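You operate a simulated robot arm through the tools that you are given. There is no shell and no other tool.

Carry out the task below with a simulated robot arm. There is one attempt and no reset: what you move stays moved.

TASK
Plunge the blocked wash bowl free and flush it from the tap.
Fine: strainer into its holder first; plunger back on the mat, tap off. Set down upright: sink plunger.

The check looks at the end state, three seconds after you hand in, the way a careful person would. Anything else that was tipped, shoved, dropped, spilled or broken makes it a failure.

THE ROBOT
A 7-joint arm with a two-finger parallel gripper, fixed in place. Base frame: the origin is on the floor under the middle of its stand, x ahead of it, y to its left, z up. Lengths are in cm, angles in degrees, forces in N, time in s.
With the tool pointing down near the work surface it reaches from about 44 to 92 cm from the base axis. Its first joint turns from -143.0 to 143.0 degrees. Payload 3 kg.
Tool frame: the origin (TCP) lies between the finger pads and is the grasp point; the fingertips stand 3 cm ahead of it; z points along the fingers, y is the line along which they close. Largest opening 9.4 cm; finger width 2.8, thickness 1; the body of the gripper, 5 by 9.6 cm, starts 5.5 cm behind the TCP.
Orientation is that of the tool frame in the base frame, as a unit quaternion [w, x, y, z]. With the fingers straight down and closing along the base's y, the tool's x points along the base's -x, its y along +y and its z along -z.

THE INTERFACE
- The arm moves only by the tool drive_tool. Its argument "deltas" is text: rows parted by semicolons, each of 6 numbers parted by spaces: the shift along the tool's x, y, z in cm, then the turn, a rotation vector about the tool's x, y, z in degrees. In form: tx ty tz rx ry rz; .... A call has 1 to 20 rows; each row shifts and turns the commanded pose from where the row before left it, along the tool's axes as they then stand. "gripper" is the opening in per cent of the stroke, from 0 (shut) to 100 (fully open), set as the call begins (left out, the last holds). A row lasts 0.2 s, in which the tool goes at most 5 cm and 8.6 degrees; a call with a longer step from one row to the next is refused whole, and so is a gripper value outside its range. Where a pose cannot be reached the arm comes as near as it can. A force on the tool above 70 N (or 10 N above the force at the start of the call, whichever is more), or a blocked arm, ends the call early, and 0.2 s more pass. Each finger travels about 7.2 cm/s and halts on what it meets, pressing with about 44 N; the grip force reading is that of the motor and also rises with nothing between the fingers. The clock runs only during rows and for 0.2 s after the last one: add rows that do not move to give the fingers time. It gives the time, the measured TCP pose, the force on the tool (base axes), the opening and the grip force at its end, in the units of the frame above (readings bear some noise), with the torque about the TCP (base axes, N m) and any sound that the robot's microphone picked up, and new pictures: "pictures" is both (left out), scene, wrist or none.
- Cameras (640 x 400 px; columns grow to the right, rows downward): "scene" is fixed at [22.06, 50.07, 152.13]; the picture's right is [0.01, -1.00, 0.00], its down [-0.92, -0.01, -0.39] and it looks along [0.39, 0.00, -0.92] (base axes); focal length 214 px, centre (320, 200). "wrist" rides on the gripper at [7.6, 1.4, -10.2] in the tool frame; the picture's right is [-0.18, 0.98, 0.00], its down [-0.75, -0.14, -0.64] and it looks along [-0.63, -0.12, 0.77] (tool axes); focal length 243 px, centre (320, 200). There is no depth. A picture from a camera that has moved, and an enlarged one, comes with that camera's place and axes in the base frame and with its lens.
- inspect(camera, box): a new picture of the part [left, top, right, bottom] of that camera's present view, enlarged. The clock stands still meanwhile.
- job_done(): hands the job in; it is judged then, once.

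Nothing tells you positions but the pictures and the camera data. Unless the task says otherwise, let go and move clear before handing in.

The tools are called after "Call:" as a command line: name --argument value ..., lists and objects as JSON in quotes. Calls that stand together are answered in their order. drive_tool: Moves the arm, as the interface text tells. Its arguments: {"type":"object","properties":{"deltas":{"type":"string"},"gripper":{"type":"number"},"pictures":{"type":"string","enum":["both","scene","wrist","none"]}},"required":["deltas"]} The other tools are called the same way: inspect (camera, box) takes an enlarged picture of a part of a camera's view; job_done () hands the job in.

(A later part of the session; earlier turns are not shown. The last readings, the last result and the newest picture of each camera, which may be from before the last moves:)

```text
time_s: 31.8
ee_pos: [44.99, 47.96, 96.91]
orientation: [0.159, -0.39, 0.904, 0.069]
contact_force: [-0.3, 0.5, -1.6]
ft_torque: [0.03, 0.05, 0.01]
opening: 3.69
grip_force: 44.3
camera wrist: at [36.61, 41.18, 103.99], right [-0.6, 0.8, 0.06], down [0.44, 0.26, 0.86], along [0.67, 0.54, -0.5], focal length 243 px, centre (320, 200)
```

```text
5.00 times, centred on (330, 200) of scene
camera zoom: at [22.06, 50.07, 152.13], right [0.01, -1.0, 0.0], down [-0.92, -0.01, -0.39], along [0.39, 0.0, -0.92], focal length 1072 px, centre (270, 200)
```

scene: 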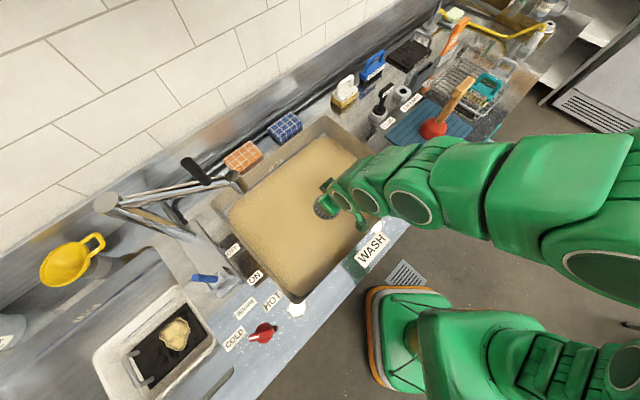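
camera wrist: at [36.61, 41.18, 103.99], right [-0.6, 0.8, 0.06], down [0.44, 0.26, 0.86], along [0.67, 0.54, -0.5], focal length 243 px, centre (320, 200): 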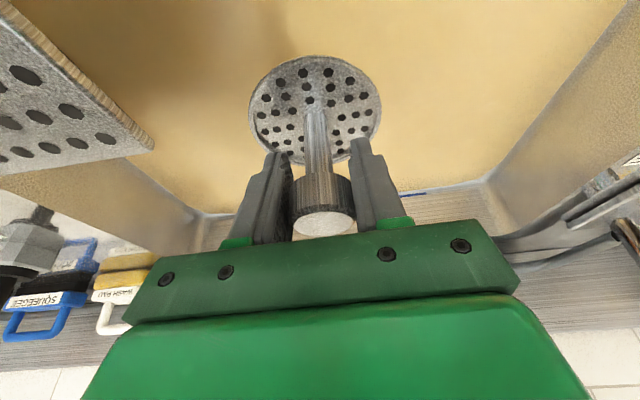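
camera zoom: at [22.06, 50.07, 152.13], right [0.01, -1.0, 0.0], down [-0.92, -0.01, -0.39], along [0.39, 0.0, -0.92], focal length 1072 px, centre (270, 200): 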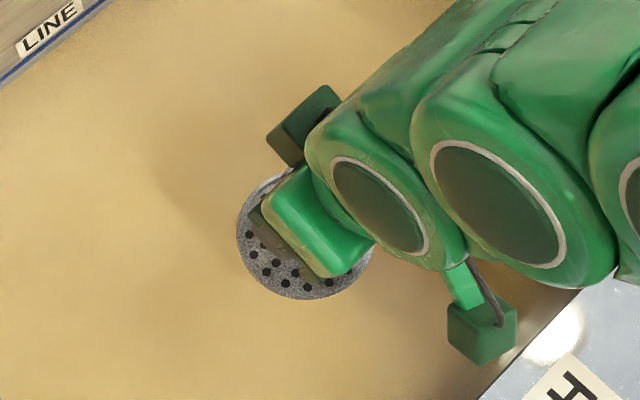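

The strainer is held firmly. I'll raise it to about z=120 so everything clears, then swing over toward the holder.

Call:
drive_tool --deltas "-0.6 0 -1.7 0 0 0; -0.88 0 -2.41 0 0 0; -0.88 0 -2.41 0 0 0; -0.88 0 -2.41 0 0 0; -0.88 0 -2.41 0 0 0; -0.88 0 -2.41 0 0 0; -0.88 0 -2.41 0 0 0; -0.88 0 -2.41 0 0 0; -0.88 0 -2.41 0 0 0; -0.3 0 -0.7 0 0 0; 0 0 0 0 0 0" --pictures "scene"

Call:
drive_tool --deltas "-0.04 -3.23 0.01 0.84 0 2.30; -0.17 -3.23 0.06 0.84 0 2.30; -0.30 -3.22 0.11 0.84 0 2.30; -0.43 -3.20 0.16 0.84 0 2.30; -0.56 -3.18 0.20 0.84 0 2.30; -0.68 -3.15 0.25 0.84 0 2.30; -0.81 -3.12 0.29 0.84 0 2.30; -0.93 -3.08 0.34 0.84 0 2.30; -1.06 -3.03 0.38 0.84 0 2.30; -1.18 -2.98 0.43 0.84 0 2.30; -1.30 -2.92 0.47 0.84 0 2.30; -1.41 -2.86 0.51 0.84 0 2.30; -1.52 -2.80 0.55 0.84 0 2.30; -1.64 -2.72 0.60 0.84 0 2.30; 0 0 0 0 0 0; 0 0 0 0 0 0" --pictures "both"

```text
time_s: 34.2
ee_pos: [45.19, 47.87, 119.82]
orientation: [0.16, -0.389, 0.904, 0.069]
contact_force: [0.1, -0.3, -0.5]
ft_torque: [0.02, -0.01, 0.03]
opening: 3.64
grip_force: 43.6
```

scene: 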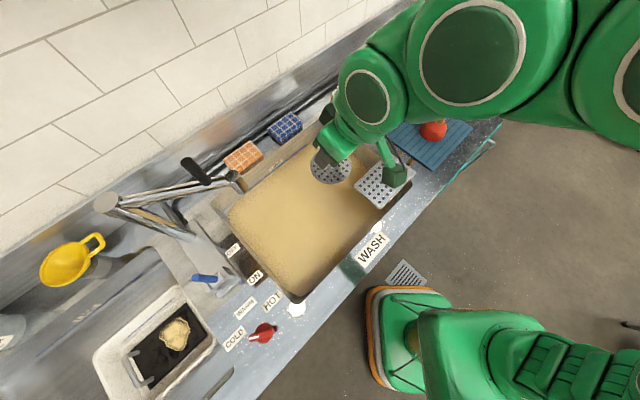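

```text
time_s: 37.6
ee_pos: [78.4, 17.28, 119.72]
orientation: [0.173, -0.106, 0.979, 0.019]
contact_force: [0.7, -1.3, -0.9]
ft_torque: [0.0, 0.01, -0.02]
opening: 3.63
grip_force: 44.3
camera wrist: at [67.55, 16.48, 126.93], right [-0.04, 1.0, 0.06], down [0.51, -0.03, 0.86], along [0.86, 0.07, -0.5], focal length 243 px, centre (320, 200)
```

scene: 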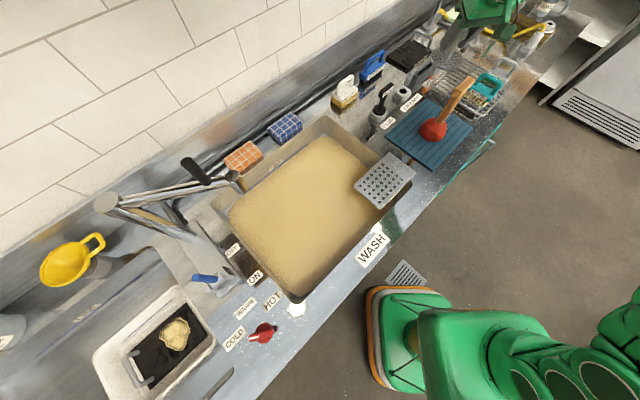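
wrist: 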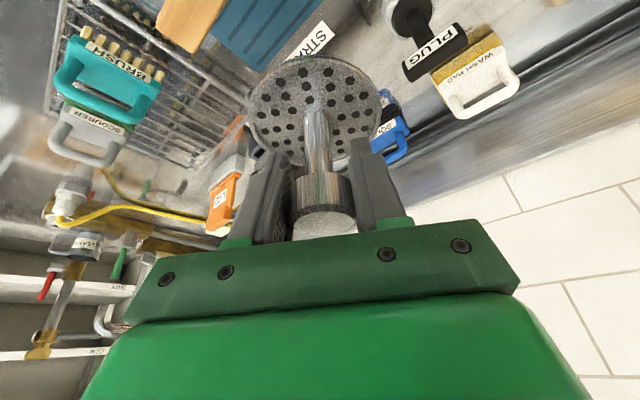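

The strainer is now past the plunger. I'll zoom the scene view to look for a spigot under the disc.

Call:
inspect --camera "scene" --box '[370, 0, 530, 110]'

Call:
inspect --camera "wrist" --box '[220, 20, 420, 250]'

```text
3.64 times, centred on (450, 55) of scene
camera zoom: at [22.06, 50.07, 152.13], right [0.01, -1.0, 0.0], down [-0.92, -0.01, -0.39], along [0.39, 0.0, -0.92], focal length 780 px, centre (-153, 727)
```

zoom: 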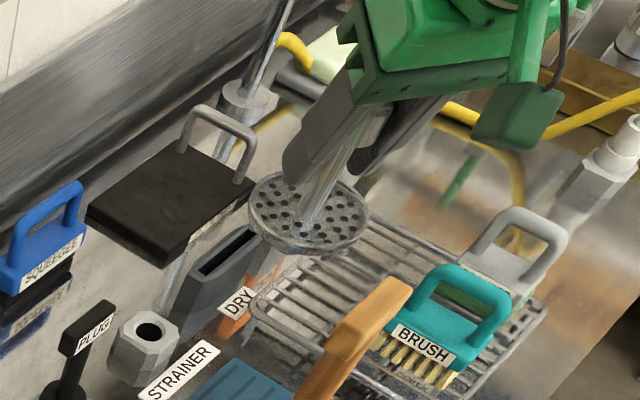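

```text
1.74 times, centred on (320, 135) of wrist
camera zoom: at [67.55, 16.48, 126.93], right [-0.04, 1.0, 0.06], down [0.51, -0.03, 0.86], along [0.86, 0.07, -0.5], focal length 422 px, centre (320, 313)
```

zoom: 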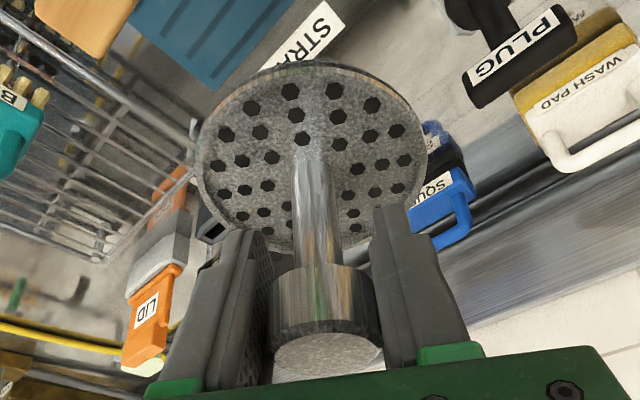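

The strainer hangs vertically. I'll move out diagonally to hover above the holder at z≈108 and check alignment.

Call:
drive_tool --deltas "-1.24 0 2.53 0 0 0; -1.24 0 2.53 0 0 0; -1.24 0 2.53 0 0 0; -1.24 0 2.53 0 0 0; -1.24 0 2.53 0 0 0; -1.24 0 2.53 0 0 0; 0 0 0 0 0 0; 0 0 0 0 0 0" --pictures "both"

Call:
inspect --camera "scene" --box '[370, 50, 450, 110]'

Call:
inspect --camera "wrist" --box '[220, 0, 420, 160]'

```text
time_s: 39.4
ee_pos: [90.3, 19.96, 108.03]
orientation: [0.172, -0.106, 0.979, 0.018]
contact_force: [0.4, 0.8, -1.2]
ft_torque: [0.01, 0.02, -0.01]
opening: 3.64
grip_force: 43.3
camera wrist: at [79.57, 19.07, 115.2], right [-0.04, 1.0, 0.06], down [0.51, -0.03, 0.86], along [0.86, 0.07, -0.5], focal length 243 px, centre (320, 200)
```

scene: 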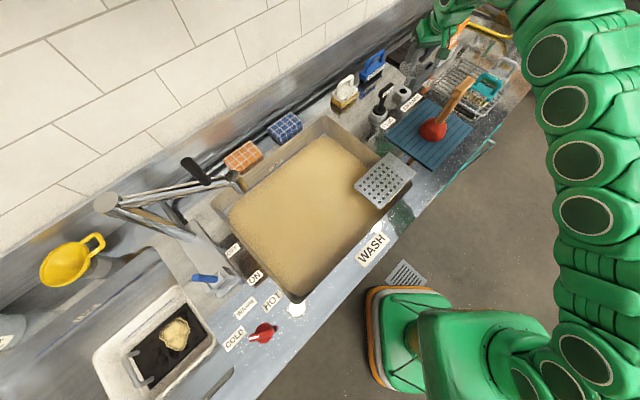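
wrist: 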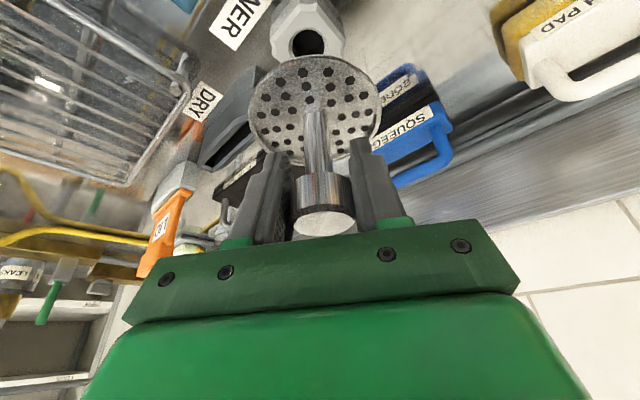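

```text
6.67 times, centred on (410, 80) of scene
camera zoom: at [22.06, 50.07, 152.13], right [0.01, -1.0, 0.0], down [-0.92, -0.01, -0.39], along [0.39, 0.0, -0.92], focal length 1430 px, centre (-280, 1000)
```

zoom: 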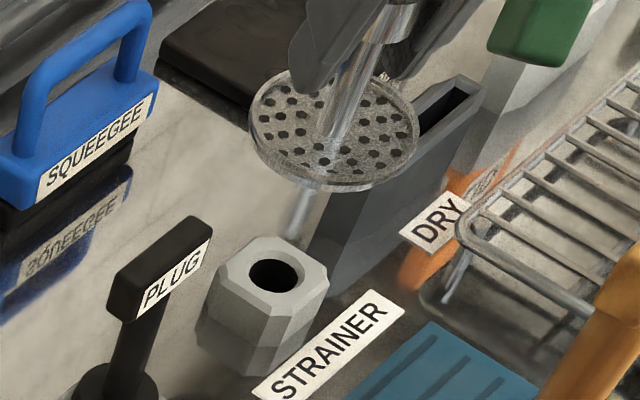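

```text
2.50 times, centred on (320, 80) of wrist
camera zoom: at [79.57, 19.07, 115.2], right [-0.04, 1.0, 0.06], down [0.51, -0.03, 0.86], along [0.86, 0.07, -0.5], focal length 606 px, centre (320, 500)
```

zoom: 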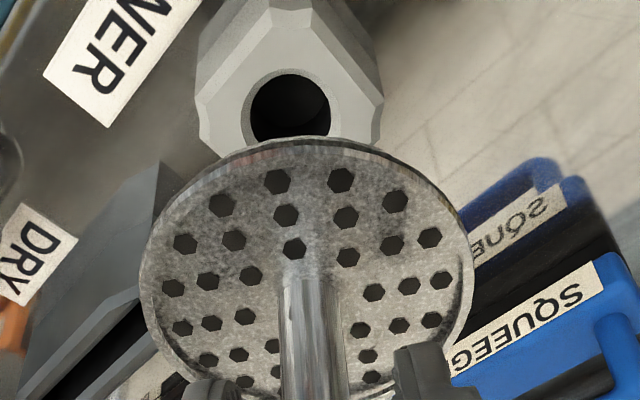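

Using the wrist views only, the hole is at radius ≈92.45 and z≈94.0, almost exactly under the strainer's axis. I'll descend gradually, watching force and pictures.

Call:
drive_tool --deltas "0.25 -0.05 0.7 0 0 0; 0.25 -0.05 0.7 0 0 0; 0.25 0 0.7 0 0 0; 0.25 0 0.7 0 0 0; 0 0 0 0 0 0" --pictures "both"

Call:
inspect --camera "scene" --box '[370, 50, 450, 110]'

Call:
inspect --camera "wrist" --box '[220, 0, 420, 160]'

```text
time_s: 40.6
ee_pos: [90.36, 19.81, 105.1]
orientation: [0.172, -0.106, 0.979, 0.019]
contact_force: [0.1, -0.7, -1.2]
ft_torque: [0.0, 0.04, 0.0]
opening: 3.65
grip_force: 44.5
camera wrist: at [79.55, 18.97, 112.31], right [-0.04, 1.0, 0.06], down [0.51, -0.03, 0.86], along [0.86, 0.07, -0.5], focal length 243 px, centre (320, 200)
```

scene: 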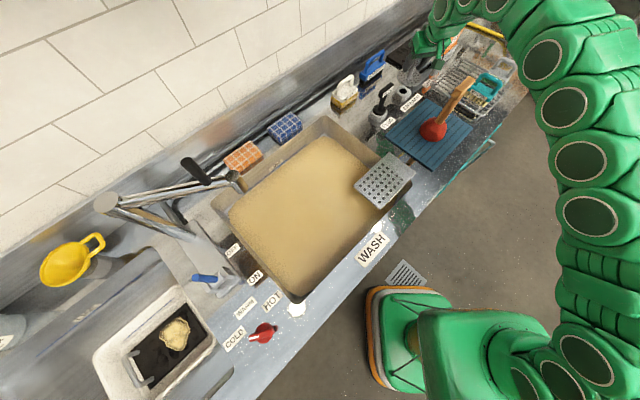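
wrist: 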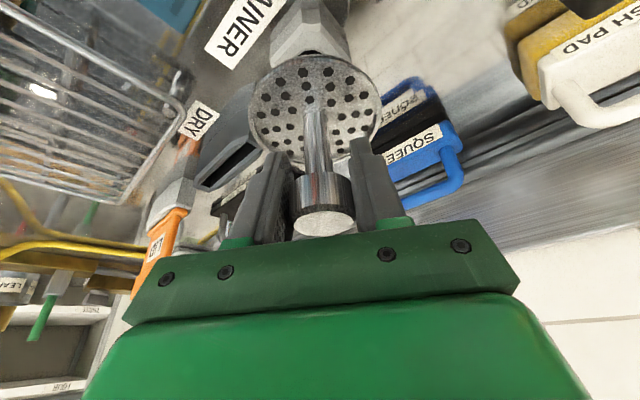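

```text
6.67 times, centred on (410, 80) of scene
camera zoom: at [22.06, 50.07, 152.13], right [0.01, -1.0, 0.0], down [-0.92, -0.01, -0.39], along [0.39, 0.0, -0.92], focal length 1430 px, centre (-280, 1000)
```

zoom: 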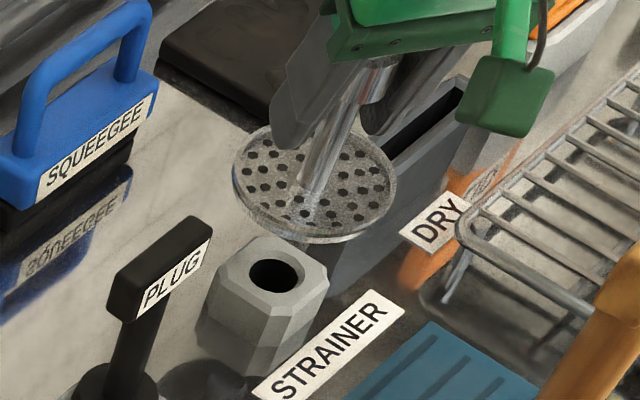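

```text
2.50 times, centred on (320, 80) of wrist
camera zoom: at [79.55, 18.97, 112.31], right [-0.04, 1.0, 0.06], down [0.51, -0.03, 0.86], along [0.86, 0.07, -0.5], focal length 606 px, centre (320, 500)
```

zoom: 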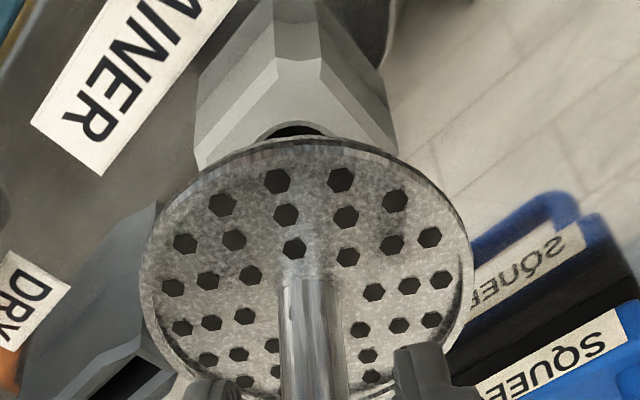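

Lateral alignment looks right in both views. I'll keep descending in small steps and read the forces.

Call:
drive_tool --deltas "0.1 0 0.28 0 0 0; 0.1 0 0.28 0 0 0; 0.1 0 0.28 0 0 0; 0 0 0 0 0 0" --pictures "none"

Call:
drive_tool --deltas "0.1 0 0.28 0 0 0; 0.07 0 0.19 0 0 0; 0 0 0 0 0 0" --pictures "none"

Call:
drive_tool --deltas "0.07 0 0.19 0 0 0; 0.07 0 0.19 0 0 0; 0 0 0 0 0 0" --pictures "both"

Call:
inspect --camera "scene" --box '[370, 50, 450, 110]'

```text
time_s: 41.6
ee_pos: [90.29, 19.77, 104.27]
orientation: [0.173, -0.106, 0.979, 0.019]
contact_force: [-0.5, -0.2, -0.4]
ft_torque: [0.01, 0.02, -0.01]
opening: 3.67
grip_force: 43.8
```

```text
time_s: 42.4
ee_pos: [90.31, 19.74, 103.61]
orientation: [0.172, -0.106, 0.979, 0.019]
contact_force: [-0.9, -0.2, -1.7]
ft_torque: [0.02, 0.0, 0.01]
opening: 3.65
grip_force: 44.3
```

```text
time_s: 43.2
ee_pos: [90.36, 19.84, 103.36]
orientation: [0.173, -0.106, 0.979, 0.018]
contact_force: [-0.6, 0.0, -1.6]
ft_torque: [0.0, 0.02, -0.02]
opening: 3.66
grip_force: 43.8
camera wrist: at [79.55, 18.93, 110.53], right [-0.04, 1.0, 0.06], down [0.51, -0.03, 0.86], along [0.86, 0.07, -0.5], focal length 243 px, centre (320, 200)
```

scene: 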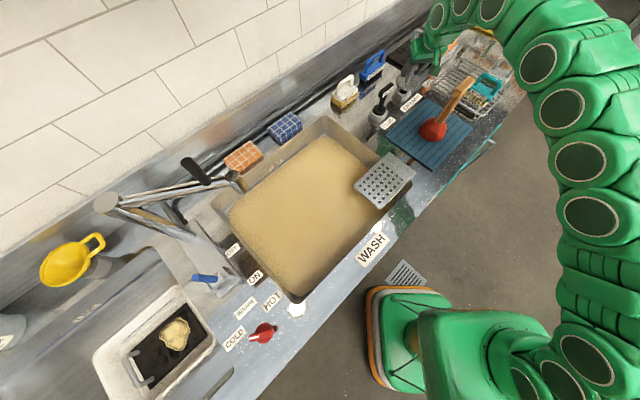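
wrist: 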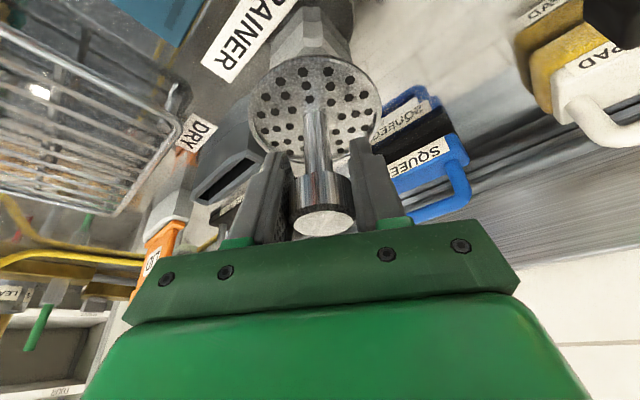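

```text
6.67 times, centred on (410, 80) of scene
camera zoom: at [22.06, 50.07, 152.13], right [0.01, -1.0, 0.0], down [-0.92, -0.01, -0.39], along [0.39, 0.0, -0.92], focal length 1430 px, centre (-280, 1000)
```

zoom: 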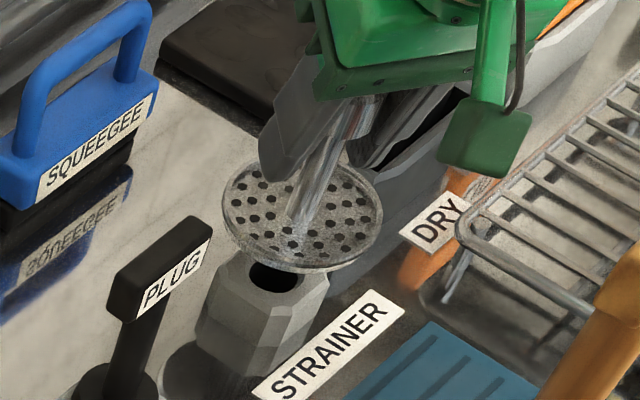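

No contact yet at TCP z=103.4. I'll continue in finer steps.

Call:
drive_tool --deltas "0.07 0 0.19 0 0 0; 0.07 0 0.19 0 0 0; 0 0 0 0 0 0" --pictures "none"

Call:
drive_tool --deltas "0.07 0 0.19 0 0 0; 0.07 0 0.19 0 0 0; 0 0 0 0 0 0" --pictures "none"

Call:
drive_tool --deltas "0.07 0 0.19 0 0 0; 0.07 0 0.19 0 0 0; 0 0 0 0 0 0" --pictures "both"

Call:
inspect --camera "scene" --box '[370, 50, 450, 110]'

```text
time_s: 44.0
ee_pos: [90.34, 19.82, 102.98]
orientation: [0.173, -0.106, 0.979, 0.019]
contact_force: [-0.9, -0.1, -0.3]
ft_torque: [0.01, -0.03, 0.0]
opening: 3.65
grip_force: 44.0
```

```text
time_s: 44.8
ee_pos: [90.33, 19.77, 102.52]
orientation: [0.173, -0.105, 0.979, 0.018]
contact_force: [-0.1, -0.1, -0.6]
ft_torque: [-0.01, 0.01, 0.01]
opening: 3.63
grip_force: 44.1
```

```text
time_s: 45.6
ee_pos: [90.36, 19.7, 102.23]
orientation: [0.172, -0.106, 0.979, 0.019]
contact_force: [0.4, -0.7, -1.1]
ft_torque: [0.03, 0.01, -0.03]
opening: 3.66
grip_force: 43.4
camera wrist: at [79.56, 18.94, 109.32], right [-0.04, 1.0, 0.06], down [0.51, -0.03, 0.86], along [0.86, 0.07, -0.5], focal length 243 px, centre (320, 200)
```

scene: 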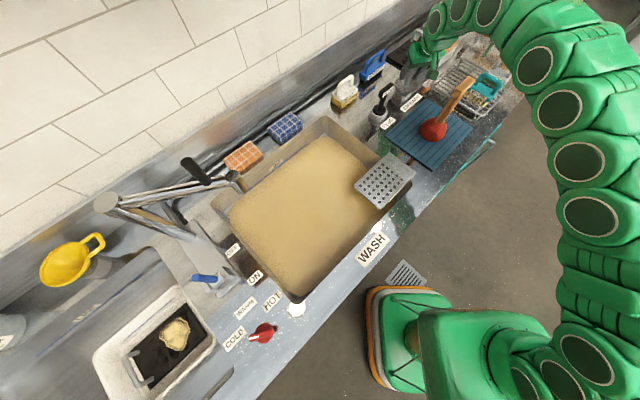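
wrist: 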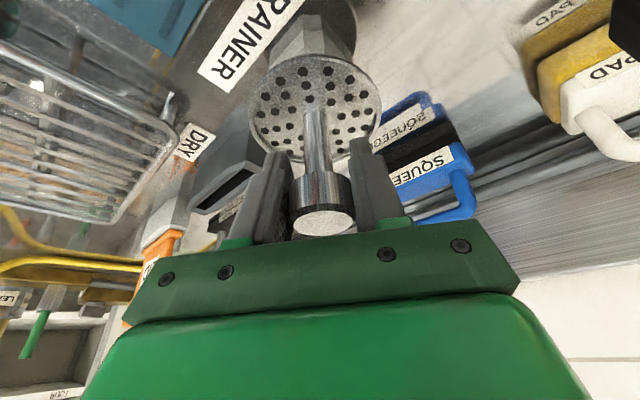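

```text
6.67 times, centred on (410, 80) of scene
camera zoom: at [22.06, 50.07, 152.13], right [0.01, -1.0, 0.0], down [-0.92, -0.01, -0.39], along [0.39, 0.0, -0.92], focal length 1430 px, centre (-280, 1000)
```

zoom: 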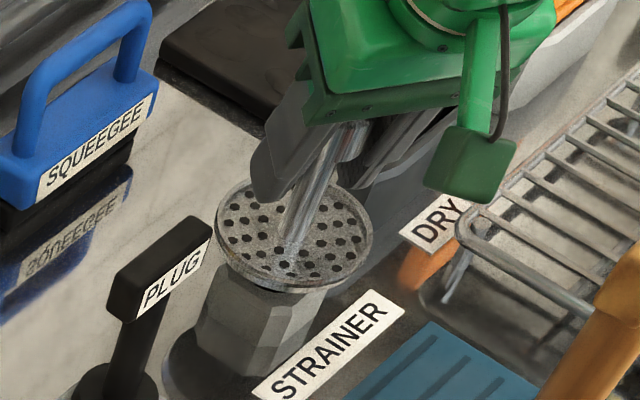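

Still no contact with about 1.3–1.8 cm to go. I'll continue with small steps.

Call:
drive_tool --deltas "0.07 0 0.19 0 0 0; 0.07 0 0.19 0 0 0; 0 0 0 0 0 0" --pictures "none"

Call:
drive_tool --deltas "0.07 0 0.19 0 0 0; 0.03 0 0.09 0 0 0; 0 0 0 0 0 0" --pictures "none"

Call:
drive_tool --deltas "0.07 0 0.19 0 0 0; 0.03 0 0.09 0 0 0; 0 0 0 0 0 0" --pictures "both"

Call:
inspect --camera "scene" --box '[370, 50, 450, 110]'

```text
time_s: 46.4
ee_pos: [90.32, 19.82, 101.89]
orientation: [0.173, -0.107, 0.979, 0.019]
contact_force: [-0.2, 0.1, -1.4]
ft_torque: [-0.02, 0.01, -0.03]
opening: 3.62
grip_force: 44.4
```

```text
time_s: 47.2
ee_pos: [90.23, 19.9, 101.51]
orientation: [0.172, -0.106, 0.979, 0.019]
contact_force: [-0.4, 0.2, -0.6]
ft_torque: [0.01, -0.02, 0.04]
opening: 3.65
grip_force: 44.2
```

```text
time_s: 48.0
ee_pos: [90.42, 19.88, 101.0]
orientation: [0.173, -0.106, 0.979, 0.019]
contact_force: [-0.8, 0.2, -1.1]
ft_torque: [-0.03, 0.01, -0.01]
opening: 3.62
grip_force: 43.8
camera wrist: at [79.56, 18.97, 108.29], right [-0.04, 1.0, 0.06], down [0.51, -0.03, 0.86], along [0.86, 0.07, -0.5], focal length 243 px, centre (320, 200)
```

scene: 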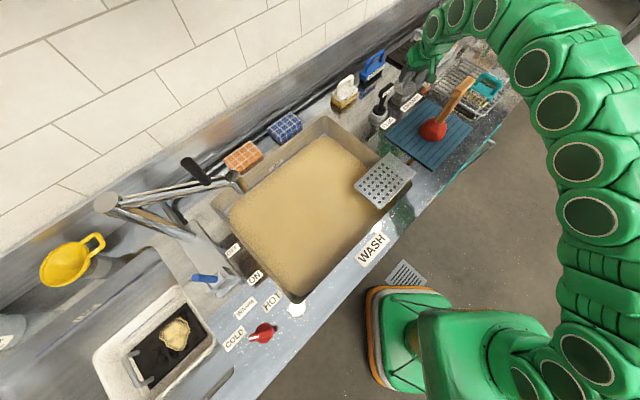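
wrist: 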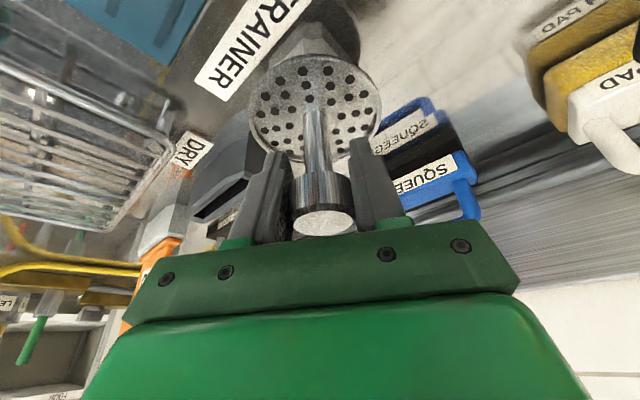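

```text
6.67 times, centred on (410, 80) of scene
camera zoom: at [22.06, 50.07, 152.13], right [0.01, -1.0, 0.0], down [-0.92, -0.01, -0.39], along [0.39, 0.0, -0.92], focal length 1430 px, centre (-280, 1000)
```

zoom: 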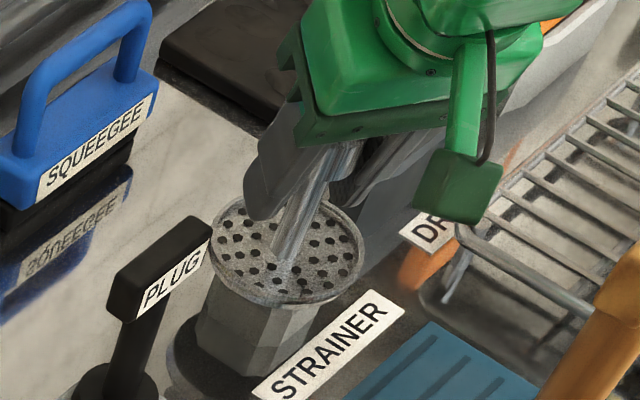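

The disc is now about 0.8 cm above the holder and still centred. I'll ease it down to contact.

Call:
drive_tool --deltas "0.05 0 0.14 0 0 0; 0.05 0 0.14 0 0 0; 0 0 0 0 0 0" --pictures "none"

Call:
drive_tool --deltas "0.05 0 0.14 0 0 0; 0.05 0 0.14 0 0 0; 0 0 0 0 0 0" --pictures "both"

Call:
inspect --camera "scene" --box '[370, 50, 450, 110]'

Call:
inspect --camera "wrist" --box '[220, 0, 420, 160]'

```text
time_s: 48.8
ee_pos: [90.32, 19.76, 100.85]
orientation: [0.172, -0.105, 0.979, 0.018]
contact_force: [-0.3, -1.1, -1.1]
ft_torque: [0.03, -0.03, 0.02]
opening: 3.66
grip_force: 43.9
```

```text
time_s: 49.6
ee_pos: [90.27, 19.83, 100.62]
orientation: [0.172, -0.105, 0.979, 0.019]
contact_force: [-1.1, 0.4, -1.5]
ft_torque: [0.01, -0.01, 0.03]
opening: 3.58
grip_force: 44.3
camera wrist: at [79.58, 18.96, 107.7], right [-0.04, 1.0, 0.06], down [0.51, -0.03, 0.86], along [0.86, 0.07, -0.5], focal length 243 px, centre (320, 200)
```

scene: 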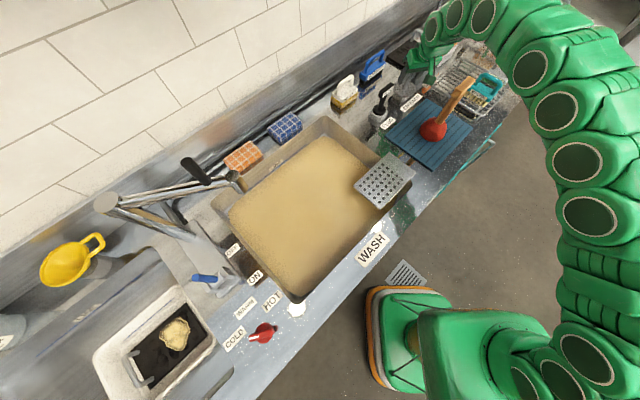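
wrist: 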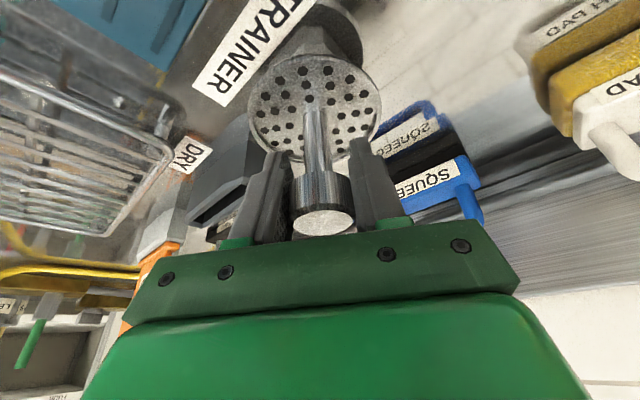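

```text
6.67 times, centred on (410, 80) of scene
camera zoom: at [22.06, 50.07, 152.13], right [0.01, -1.0, 0.0], down [-0.92, -0.01, -0.39], along [0.39, 0.0, -0.92], focal length 1430 px, centre (-280, 1000)
```

zoom: 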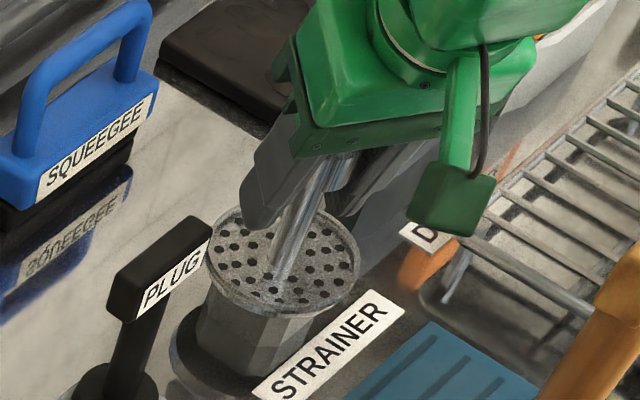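

```text
2.50 times, centred on (320, 80) of wrist
camera zoom: at [79.58, 18.96, 107.7], right [-0.04, 1.0, 0.06], down [0.51, -0.03, 0.86], along [0.86, 0.07, -0.5], focal length 606 px, centre (320, 500)
```

zoom: 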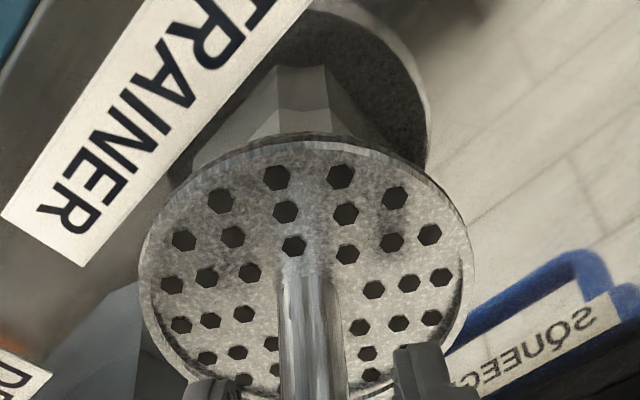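

It is still free, with no contact force. I'll continue down in 0.25 cm steps.

Call:
drive_tool --deltas "0.05 0 0.14 0 0 0; 0.05 0 0.14 0 0 0; 0 0 0 0 0 0" --pictures "none"

Call:
drive_tool --deltas "0.05 0 0.14 0 0 0; 0.05 0 0.14 0 0 0; 0 0 0 0 0 0" --pictures "scene"

Call:
inspect --camera "scene" --box '[370, 50, 450, 110]'

```text
time_s: 50.4
ee_pos: [90.29, 19.74, 100.28]
orientation: [0.172, -0.105, 0.979, 0.018]
contact_force: [0.4, 0.1, -0.3]
ft_torque: [0.0, 0.01, 0.03]
opening: 3.6
grip_force: 43.9
```

```text
time_s: 51.2
ee_pos: [90.4, 19.77, 100.09]
orientation: [0.175, -0.105, 0.979, 0.019]
contact_force: [-1.2, -0.6, 20.6]
ft_torque: [-0.04, 0.17, 0.01]
opening: 3.62
grip_force: 44.2
```

scene: 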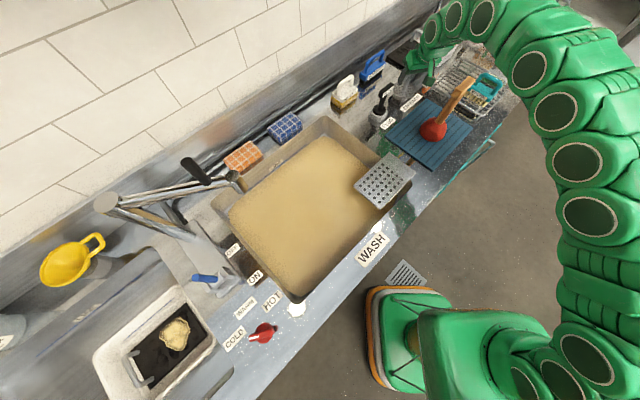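

```text
6.67 times, centred on (410, 80) of scene
camera zoom: at [22.06, 50.07, 152.13], right [0.01, -1.0, 0.0], down [-0.92, -0.01, -0.39], along [0.39, 0.0, -0.92], focal length 1430 px, centre (-280, 1000)
```

zoom: 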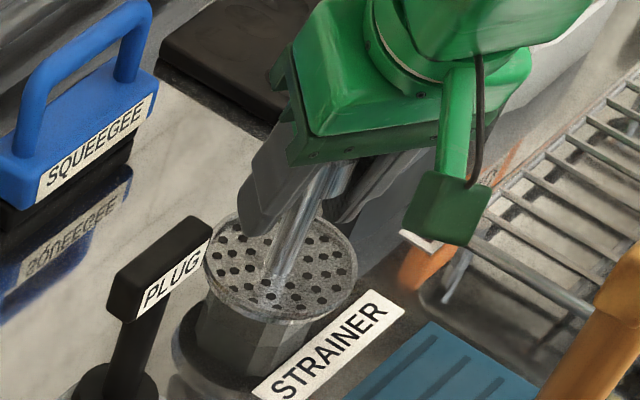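

Firm contact at TCP z=100.1, and the disc's underside now coincides with where the hole plane was. To confirm it is keyed in, I'll unload slightly and nudge sideways to feel for lateral constraint.

Call:
drive_tool --deltas "-0.05 0 -0.14 0 0 0; 0 0 0 0 0 0; 0 0 0 0 0 0" --pictures "none"

Call:
drive_tool --deltas "0 0.25 0 0 0 0; 0 0.25 0 0 0 0; 0 0 0 0 0 0" --pictures "none"

Call:
drive_tool --deltas "0 -0.25 0 0 0 0; 0 -0.25 0 0 0 0; 0 -0.25 0 0 0 0; 0 -0.25 0 0 0 0; 0 0 0 0 0 0" --pictures "none"

Call:
drive_tool --deltas "0 0.25 0 0 0 0; 0 0.25 0 0 0 0; 0 0 0 0 0 0; 0 0 0 0 0 0" --pictures "none"

```text
time_s: 52.0
ee_pos: [90.43, 19.75, 100.13]
orientation: [0.172, -0.105, 0.979, 0.019]
contact_force: [5.1, 0.5, 13.8]
ft_torque: [0.19, -0.58, 0.03]
opening: 3.63
grip_force: 44.1
```

```text
time_s: 52.8
ee_pos: [90.37, 20.32, 100.15]
orientation: [0.172, -0.105, 0.979, 0.019]
contact_force: [4.2, -9.9, 14.9]
ft_torque: [-0.18, -0.31, -0.01]
opening: 3.55
grip_force: 43.8
```

```text
time_s: 54.0
ee_pos: [90.46, 19.39, 100.11]
orientation: [0.172, -0.107, 0.979, 0.019]
contact_force: [2.0, 9.1, 10.7]
ft_torque: [0.31, -0.18, -0.06]
opening: 3.55
grip_force: 44.1
```

```text
time_s: 55.0
ee_pos: [90.34, 19.86, 100.0]
orientation: [0.172, -0.105, 0.979, 0.018]
contact_force: [-1.0, -2.3, 5.3]
ft_torque: [-0.22, 0.15, 0.03]
opening: 3.54
grip_force: 43.6
```

The hand followed the nudges with only about 10 N, so I can't conclude that it is keyed. I'll look closely.

Call:
drive_tool --deltas "0 0 0 0 0 0" --pictures "both"

Call:
inspect --camera "scene" --box '[380, 60, 440, 110]'

Call:
inspect --camera "wrist" --box '[220, 0, 420, 160]'

```text
time_s: 55.4
ee_pos: [90.36, 19.94, 100.16]
orientation: [0.173, -0.106, 0.979, 0.019]
contact_force: [-0.7, -1.5, 1.1]
ft_torque: [-0.1, 0.1, 0.04]
opening: 3.52
grip_force: 44.2
camera wrist: at [79.55, 18.94, 107.24], right [-0.04, 1.0, 0.06], down [0.51, -0.03, 0.86], along [0.86, 0.07, -0.51], focal length 243 px, centre (320, 200)
```

scene: 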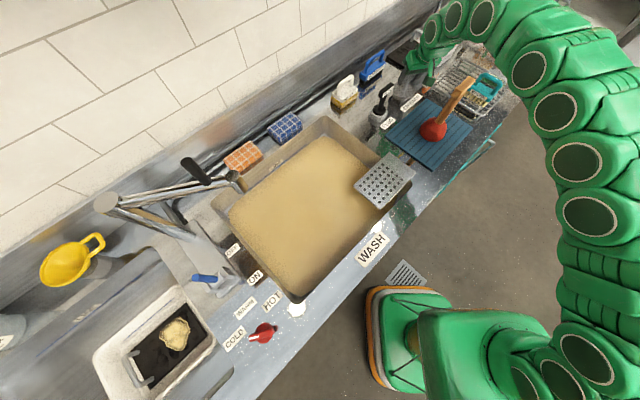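
wrist: 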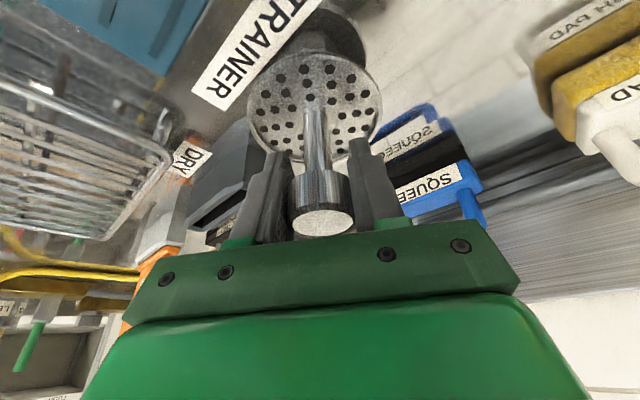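

```text
8.00 times, centred on (410, 85) of scene
camera zoom: at [22.06, 50.07, 152.13], right [0.01, -1.0, 0.0], down [-0.92, -0.01, -0.39], along [0.39, 0.0, -0.92], focal length 1716 px, centre (-400, 1120)
```

zoom: 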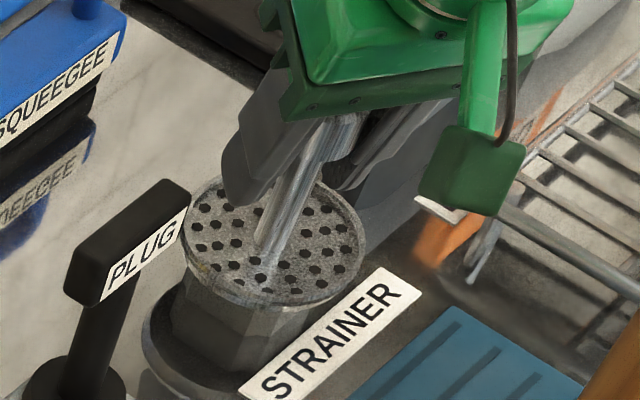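

```text
2.50 times, centred on (320, 80) of wrist
camera zoom: at [79.55, 18.94, 107.24], right [-0.04, 1.0, 0.06], down [0.51, -0.03, 0.86], along [0.86, 0.07, -0.51], focal length 606 px, centre (320, 500)
```

zoom: 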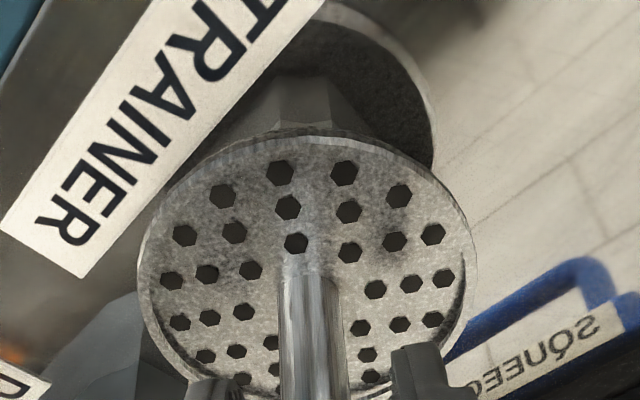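

The load has dropped to near zero at the same height, so it may have settled. I'll press down gently again to see where contact now begins.

Call:
drive_tool --deltas "0.03 0 0.09 0 0 0; 0 0 0 0 0 0" --pictures "none"

Call:
drive_tool --deltas "0.03 0 0.09 0 0 0; 0 0 0 0 0 0" --pictures "none"

Call:
drive_tool --deltas "0.03 0 0.09 0 0 0; 0 0 0 0 0 0" --pictures "none"

```text
time_s: 56.0
ee_pos: [90.25, 19.94, 99.95]
orientation: [0.173, -0.105, 0.979, 0.019]
contact_force: [-0.4, -0.3, 8.8]
ft_torque: [-0.14, 0.34, -0.01]
opening: 3.56
grip_force: 43.8
```

```text
time_s: 56.6
ee_pos: [90.4, 19.82, 99.95]
orientation: [0.173, -0.105, 0.979, 0.018]
contact_force: [-0.4, 1.2, 18.1]
ft_torque: [-0.11, 0.41, 0.02]
opening: 3.51
grip_force: 44.1
```

```text
time_s: 57.2
ee_pos: [90.41, 19.8, 99.96]
orientation: [0.174, -0.105, 0.979, 0.019]
contact_force: [9.2, 4.0, 28.5]
ft_torque: [-0.09, 0.1, -0.02]
opening: 3.52
grip_force: 44.1
```

Contact is stiff at about z=99.96. I'll unload almost fully and repeat the sideways test, so friction doesn't mask whether the strainer is keyed.

Call:
drive_tool --deltas "-0.09 0 -0.26 0 0 0; 0 0 0 0 0 0; 0 0 0 0 0 0" --pictures "none"

Call:
drive_tool --deltas "0 0.3 0 0 0 0; 0 0 0 0 0 0" --pictures "none"

Call:
drive_tool --deltas "0 0.3 0 0 0 0; 0 0 0 0 0 0" --pictures "none"

Call:
drive_tool --deltas "0 -0.3 0 0 0 0; 0 -0.3 0 0 0 0; 0 0 0 0 0 0" --pictures "none"

```text
time_s: 58.0
ee_pos: [90.49, 19.84, 100.12]
orientation: [0.172, -0.106, 0.979, 0.019]
contact_force: [9.0, 3.7, -1.2]
ft_torque: [0.27, -0.53, 0.01]
opening: 3.52
grip_force: 44.0
```

```text
time_s: 58.6
ee_pos: [90.32, 20.06, 100.06]
orientation: [0.172, -0.105, 0.979, 0.018]
contact_force: [2.4, -4.9, -0.8]
ft_torque: [-0.24, -0.15, -0.01]
opening: 3.49
grip_force: 44.3
```

```text
time_s: 59.2
ee_pos: [90.37, 20.36, 100.23]
orientation: [0.173, -0.105, 0.979, 0.019]
contact_force: [5.7, -8.4, 7.3]
ft_torque: [-0.38, -0.25, 0.05]
opening: 3.5
grip_force: 43.7
```

```text
time_s: 60.0
ee_pos: [90.25, 19.95, 100.09]
orientation: [0.173, -0.107, 0.979, 0.019]
contact_force: [5.6, 6.2, 7.1]
ft_torque: [0.36, -0.15, -0.02]
opening: 3.48
grip_force: 44.1
```

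With almost no vertical load there are still clear restoring side forces, so the strainer is keyed into the holder. I'll release it.

Call:
drive_tool --deltas "0 0 0 0 0 0; 0 0 0 0 0 0; 0 0 0 0 0 0" --gripper 65 --pictures "both"

Call:
inspect --camera "scene" --box '[380, 60, 440, 110]'

Call:
inspect --camera "wrist" --box '[200, 0, 440, 240]'

```text
time_s: 60.8
ee_pos: [90.31, 19.76, 100.17]
orientation: [0.173, -0.105, 0.979, 0.018]
contact_force: [0.5, 0.3, -0.4]
ft_torque: [-0.01, -0.01, 0.02]
opening: 6.12
grip_force: 0.2
camera wrist: at [79.55, 18.96, 107.27], right [-0.04, 1.0, 0.06], down [0.51, -0.03, 0.86], along [0.86, 0.07, -0.5], focal length 243 px, centre (320, 200)
```

scene: 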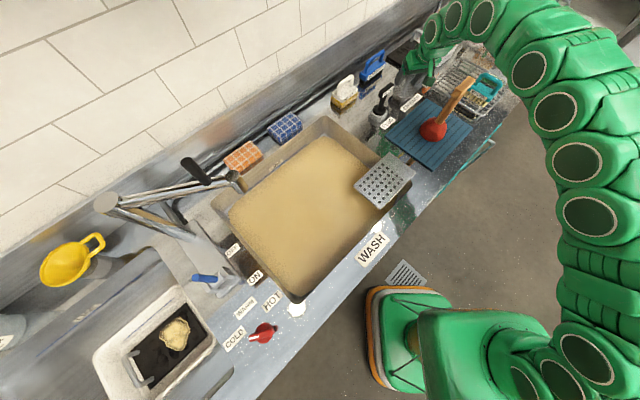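
wrist: 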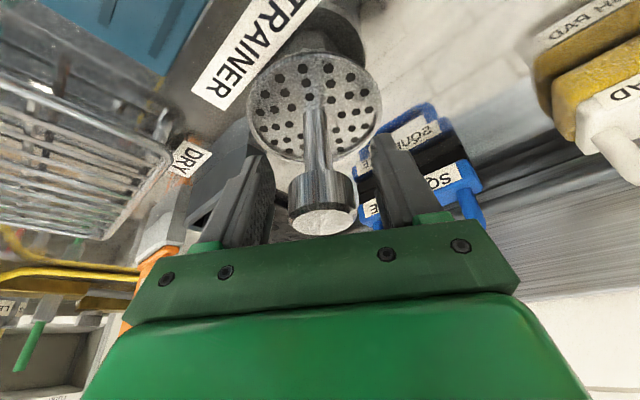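

```text
8.00 times, centred on (410, 85) of scene
camera zoom: at [22.06, 50.07, 152.13], right [0.01, -1.0, 0.0], down [-0.92, -0.01, -0.39], along [0.39, 0.0, -0.92], focal length 1716 px, centre (-400, 1120)
```

zoom: 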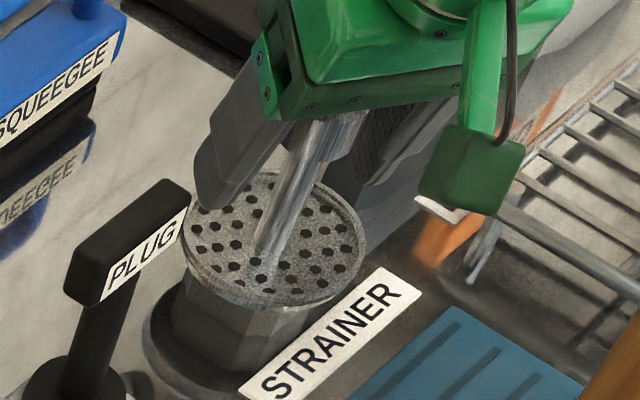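

```text
1.67 times, centred on (320, 120) of wrist
camera zoom: at [79.55, 18.96, 107.27], right [-0.04, 1.0, 0.06], down [0.51, -0.03, 0.86], along [0.86, 0.07, -0.5], focal length 404 px, centre (320, 333)
```

zoom: 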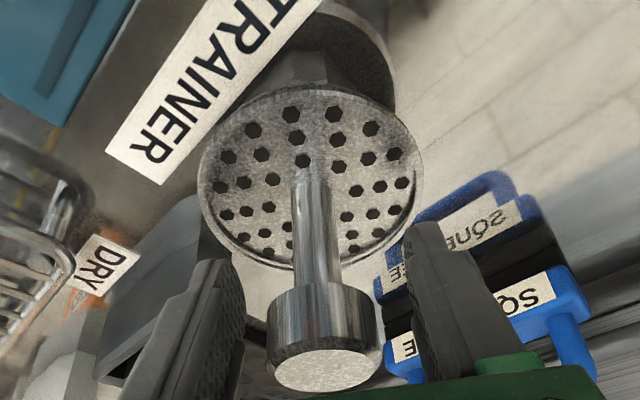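

The strainer stands upright on its own. I'll back out along the finger axis and inspect it.

Call:
drive_tool --deltas "0 0 -1 0 0 0; 0 0 -2 0 0 0; 0 0 -3 0 0 0; 0 0 -3.5 0 0 0; 0 0 -3.5 0 0 0; 1 0 -3 0 0 0; 1.5 0 -3 0 0 0; 0 0 0 0 0 0; 0 0 0 0 0 0" --gripper 100 --pictures "both"

Call:
inspect --camera "scene" --box '[370, 40, 450, 110]'

Call:
inspect --camera "wrist" --box '[220, 60, 440, 240]'

```text
time_s: 62.8
ee_pos: [81.69, 17.97, 117.05]
orientation: [0.173, -0.106, 0.979, 0.018]
contact_force: [-0.3, 0.7, -0.5]
ft_torque: [0.0, 0.0, -0.01]
opening: 9.39
grip_force: 0.2
camera wrist: at [70.94, 17.11, 124.23], right [-0.04, 1.0, 0.06], down [0.51, -0.03, 0.86], along [0.86, 0.07, -0.5], focal length 243 px, centre (320, 200)
```

scene: 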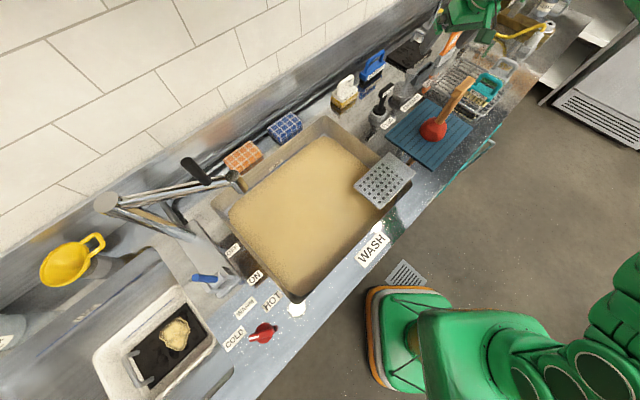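
wrist: 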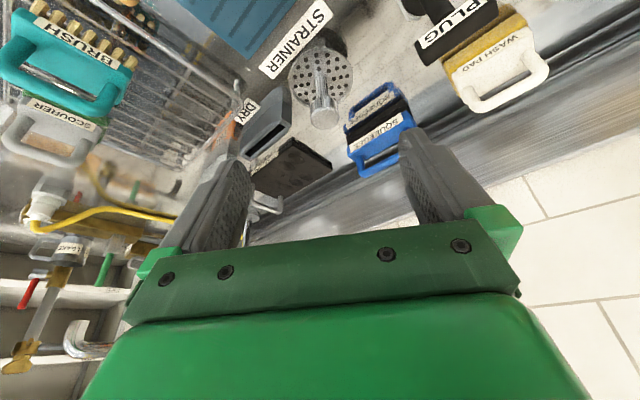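

```text
5.71 times, centred on (410, 75) of scene
camera zoom: at [22.06, 50.07, 152.13], right [0.01, -1.0, 0.0], down [-0.92, -0.01, -0.39], along [0.39, 0.0, -0.92], focal length 1226 px, centre (-194, 914)
```

zoom: 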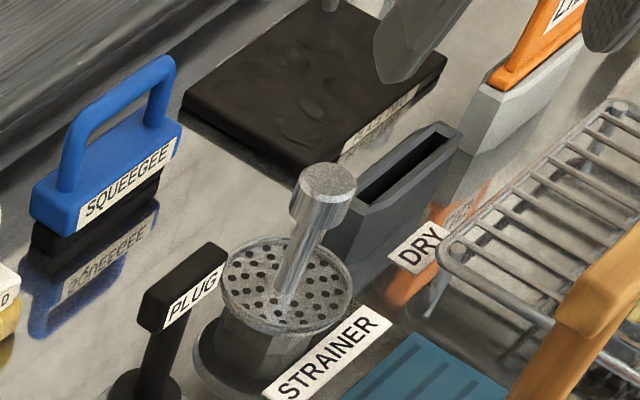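

```text
2.22 times, centred on (330, 150) of wrist
camera zoom: at [70.94, 17.11, 124.23], right [-0.04, 1.0, 0.06], down [0.51, -0.03, 0.86], along [0.86, 0.07, -0.5], focal length 539 px, centre (298, 311)
```

zoom: 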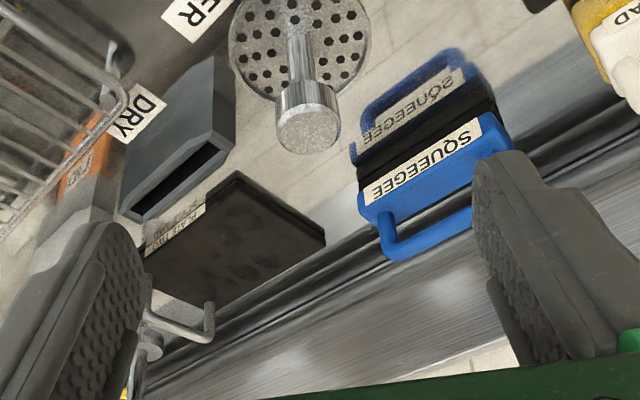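

The strainer stands vertical and centred in its holder. Next is the plunger: I'll retreat over it, bring the tool upright, and turn so the fingers will close across the T-bar's width.

Call:
drive_tool --deltas "3.4 0 -1.24 0 0 0; 4.15 0 -1.51 0 0 0; 4.15 0 -1.51 0 0 0; 4.15 0 -1.51 0 0 0; 0 0 -3 0 7 0; 0 0 -3 0 7 0; 0 0 0 0 6 0; 0 0 0 0 0 0; 0 0 0 0 0 8; 0 0 0 0 0 8; 0 0 0 0 0 8; 0 0 0 0 0 8; 0 0 0 0 0 8; 0 0 0 0 0 8; 0 0 0 0 0 7.6; 0 0 0 0 0 0; 0 0 0 0 0 0" --pictures "both"

```text
time_s: 66.4
ee_pos: [63.61, 13.92, 122.78]
orientation: [0.001, 0.368, 0.93, 0.0]
contact_force: [-0.6, -1.0, -0.5]
ft_torque: [0.02, 0.03, 0.0]
opening: 9.4
grip_force: 0.1
camera wrist: at [58.91, 20.27, 133.23], right [0.81, 0.59, 0.0], down [0.45, -0.62, 0.64], along [0.38, -0.52, -0.77], focal length 243 px, centre (320, 200)
```

scene: 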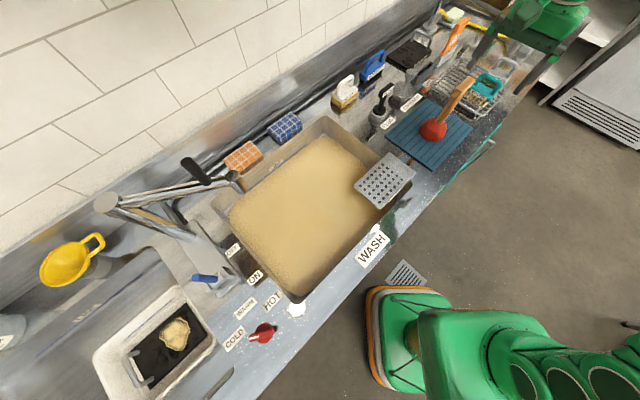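
wrist: 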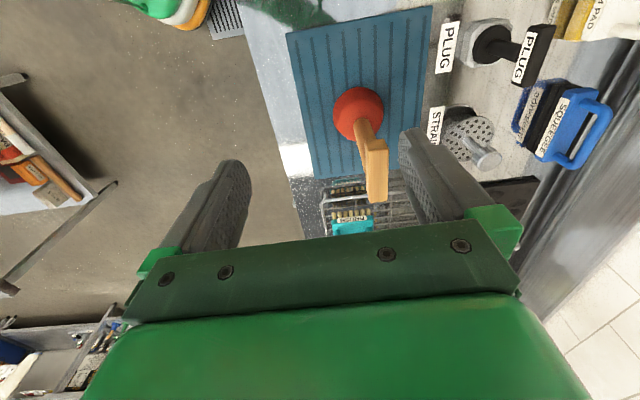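

Call:
inspect --camera "wrist" --box '[290, 60, 450, 220]'

Call:
inspect --camera "wrist" --box '[410, 80, 530, 180]'

```text
2.50 times, centred on (370, 140) of wrist
camera zoom: at [58.91, 20.27, 133.23], right [0.81, 0.59, 0.0], down [0.45, -0.62, 0.64], along [0.38, -0.52, -0.77], focal length 606 px, centre (195, 350)
```

zoom: 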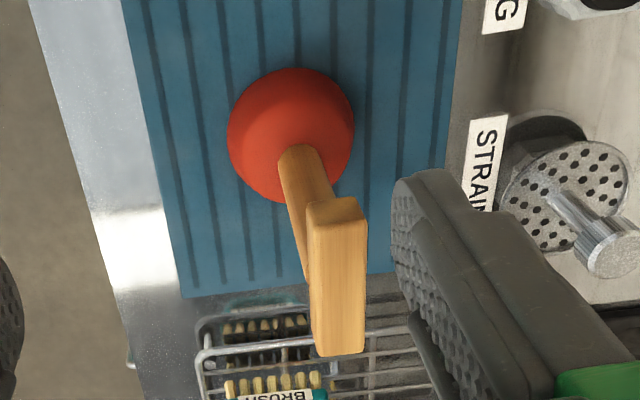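

```text
4.00 times, centred on (470, 130) of wrist
camera zoom: at [58.91, 20.27, 133.23], right [0.81, 0.59, 0.0], down [0.45, -0.62, 0.64], along [0.38, -0.52, -0.77], focal length 970 px, centre (-280, 480)
```

zoom: 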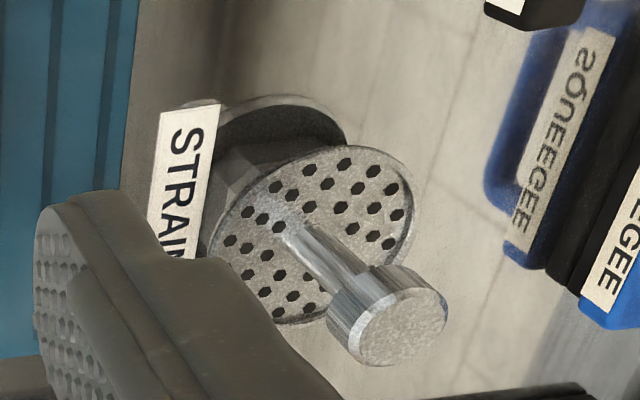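

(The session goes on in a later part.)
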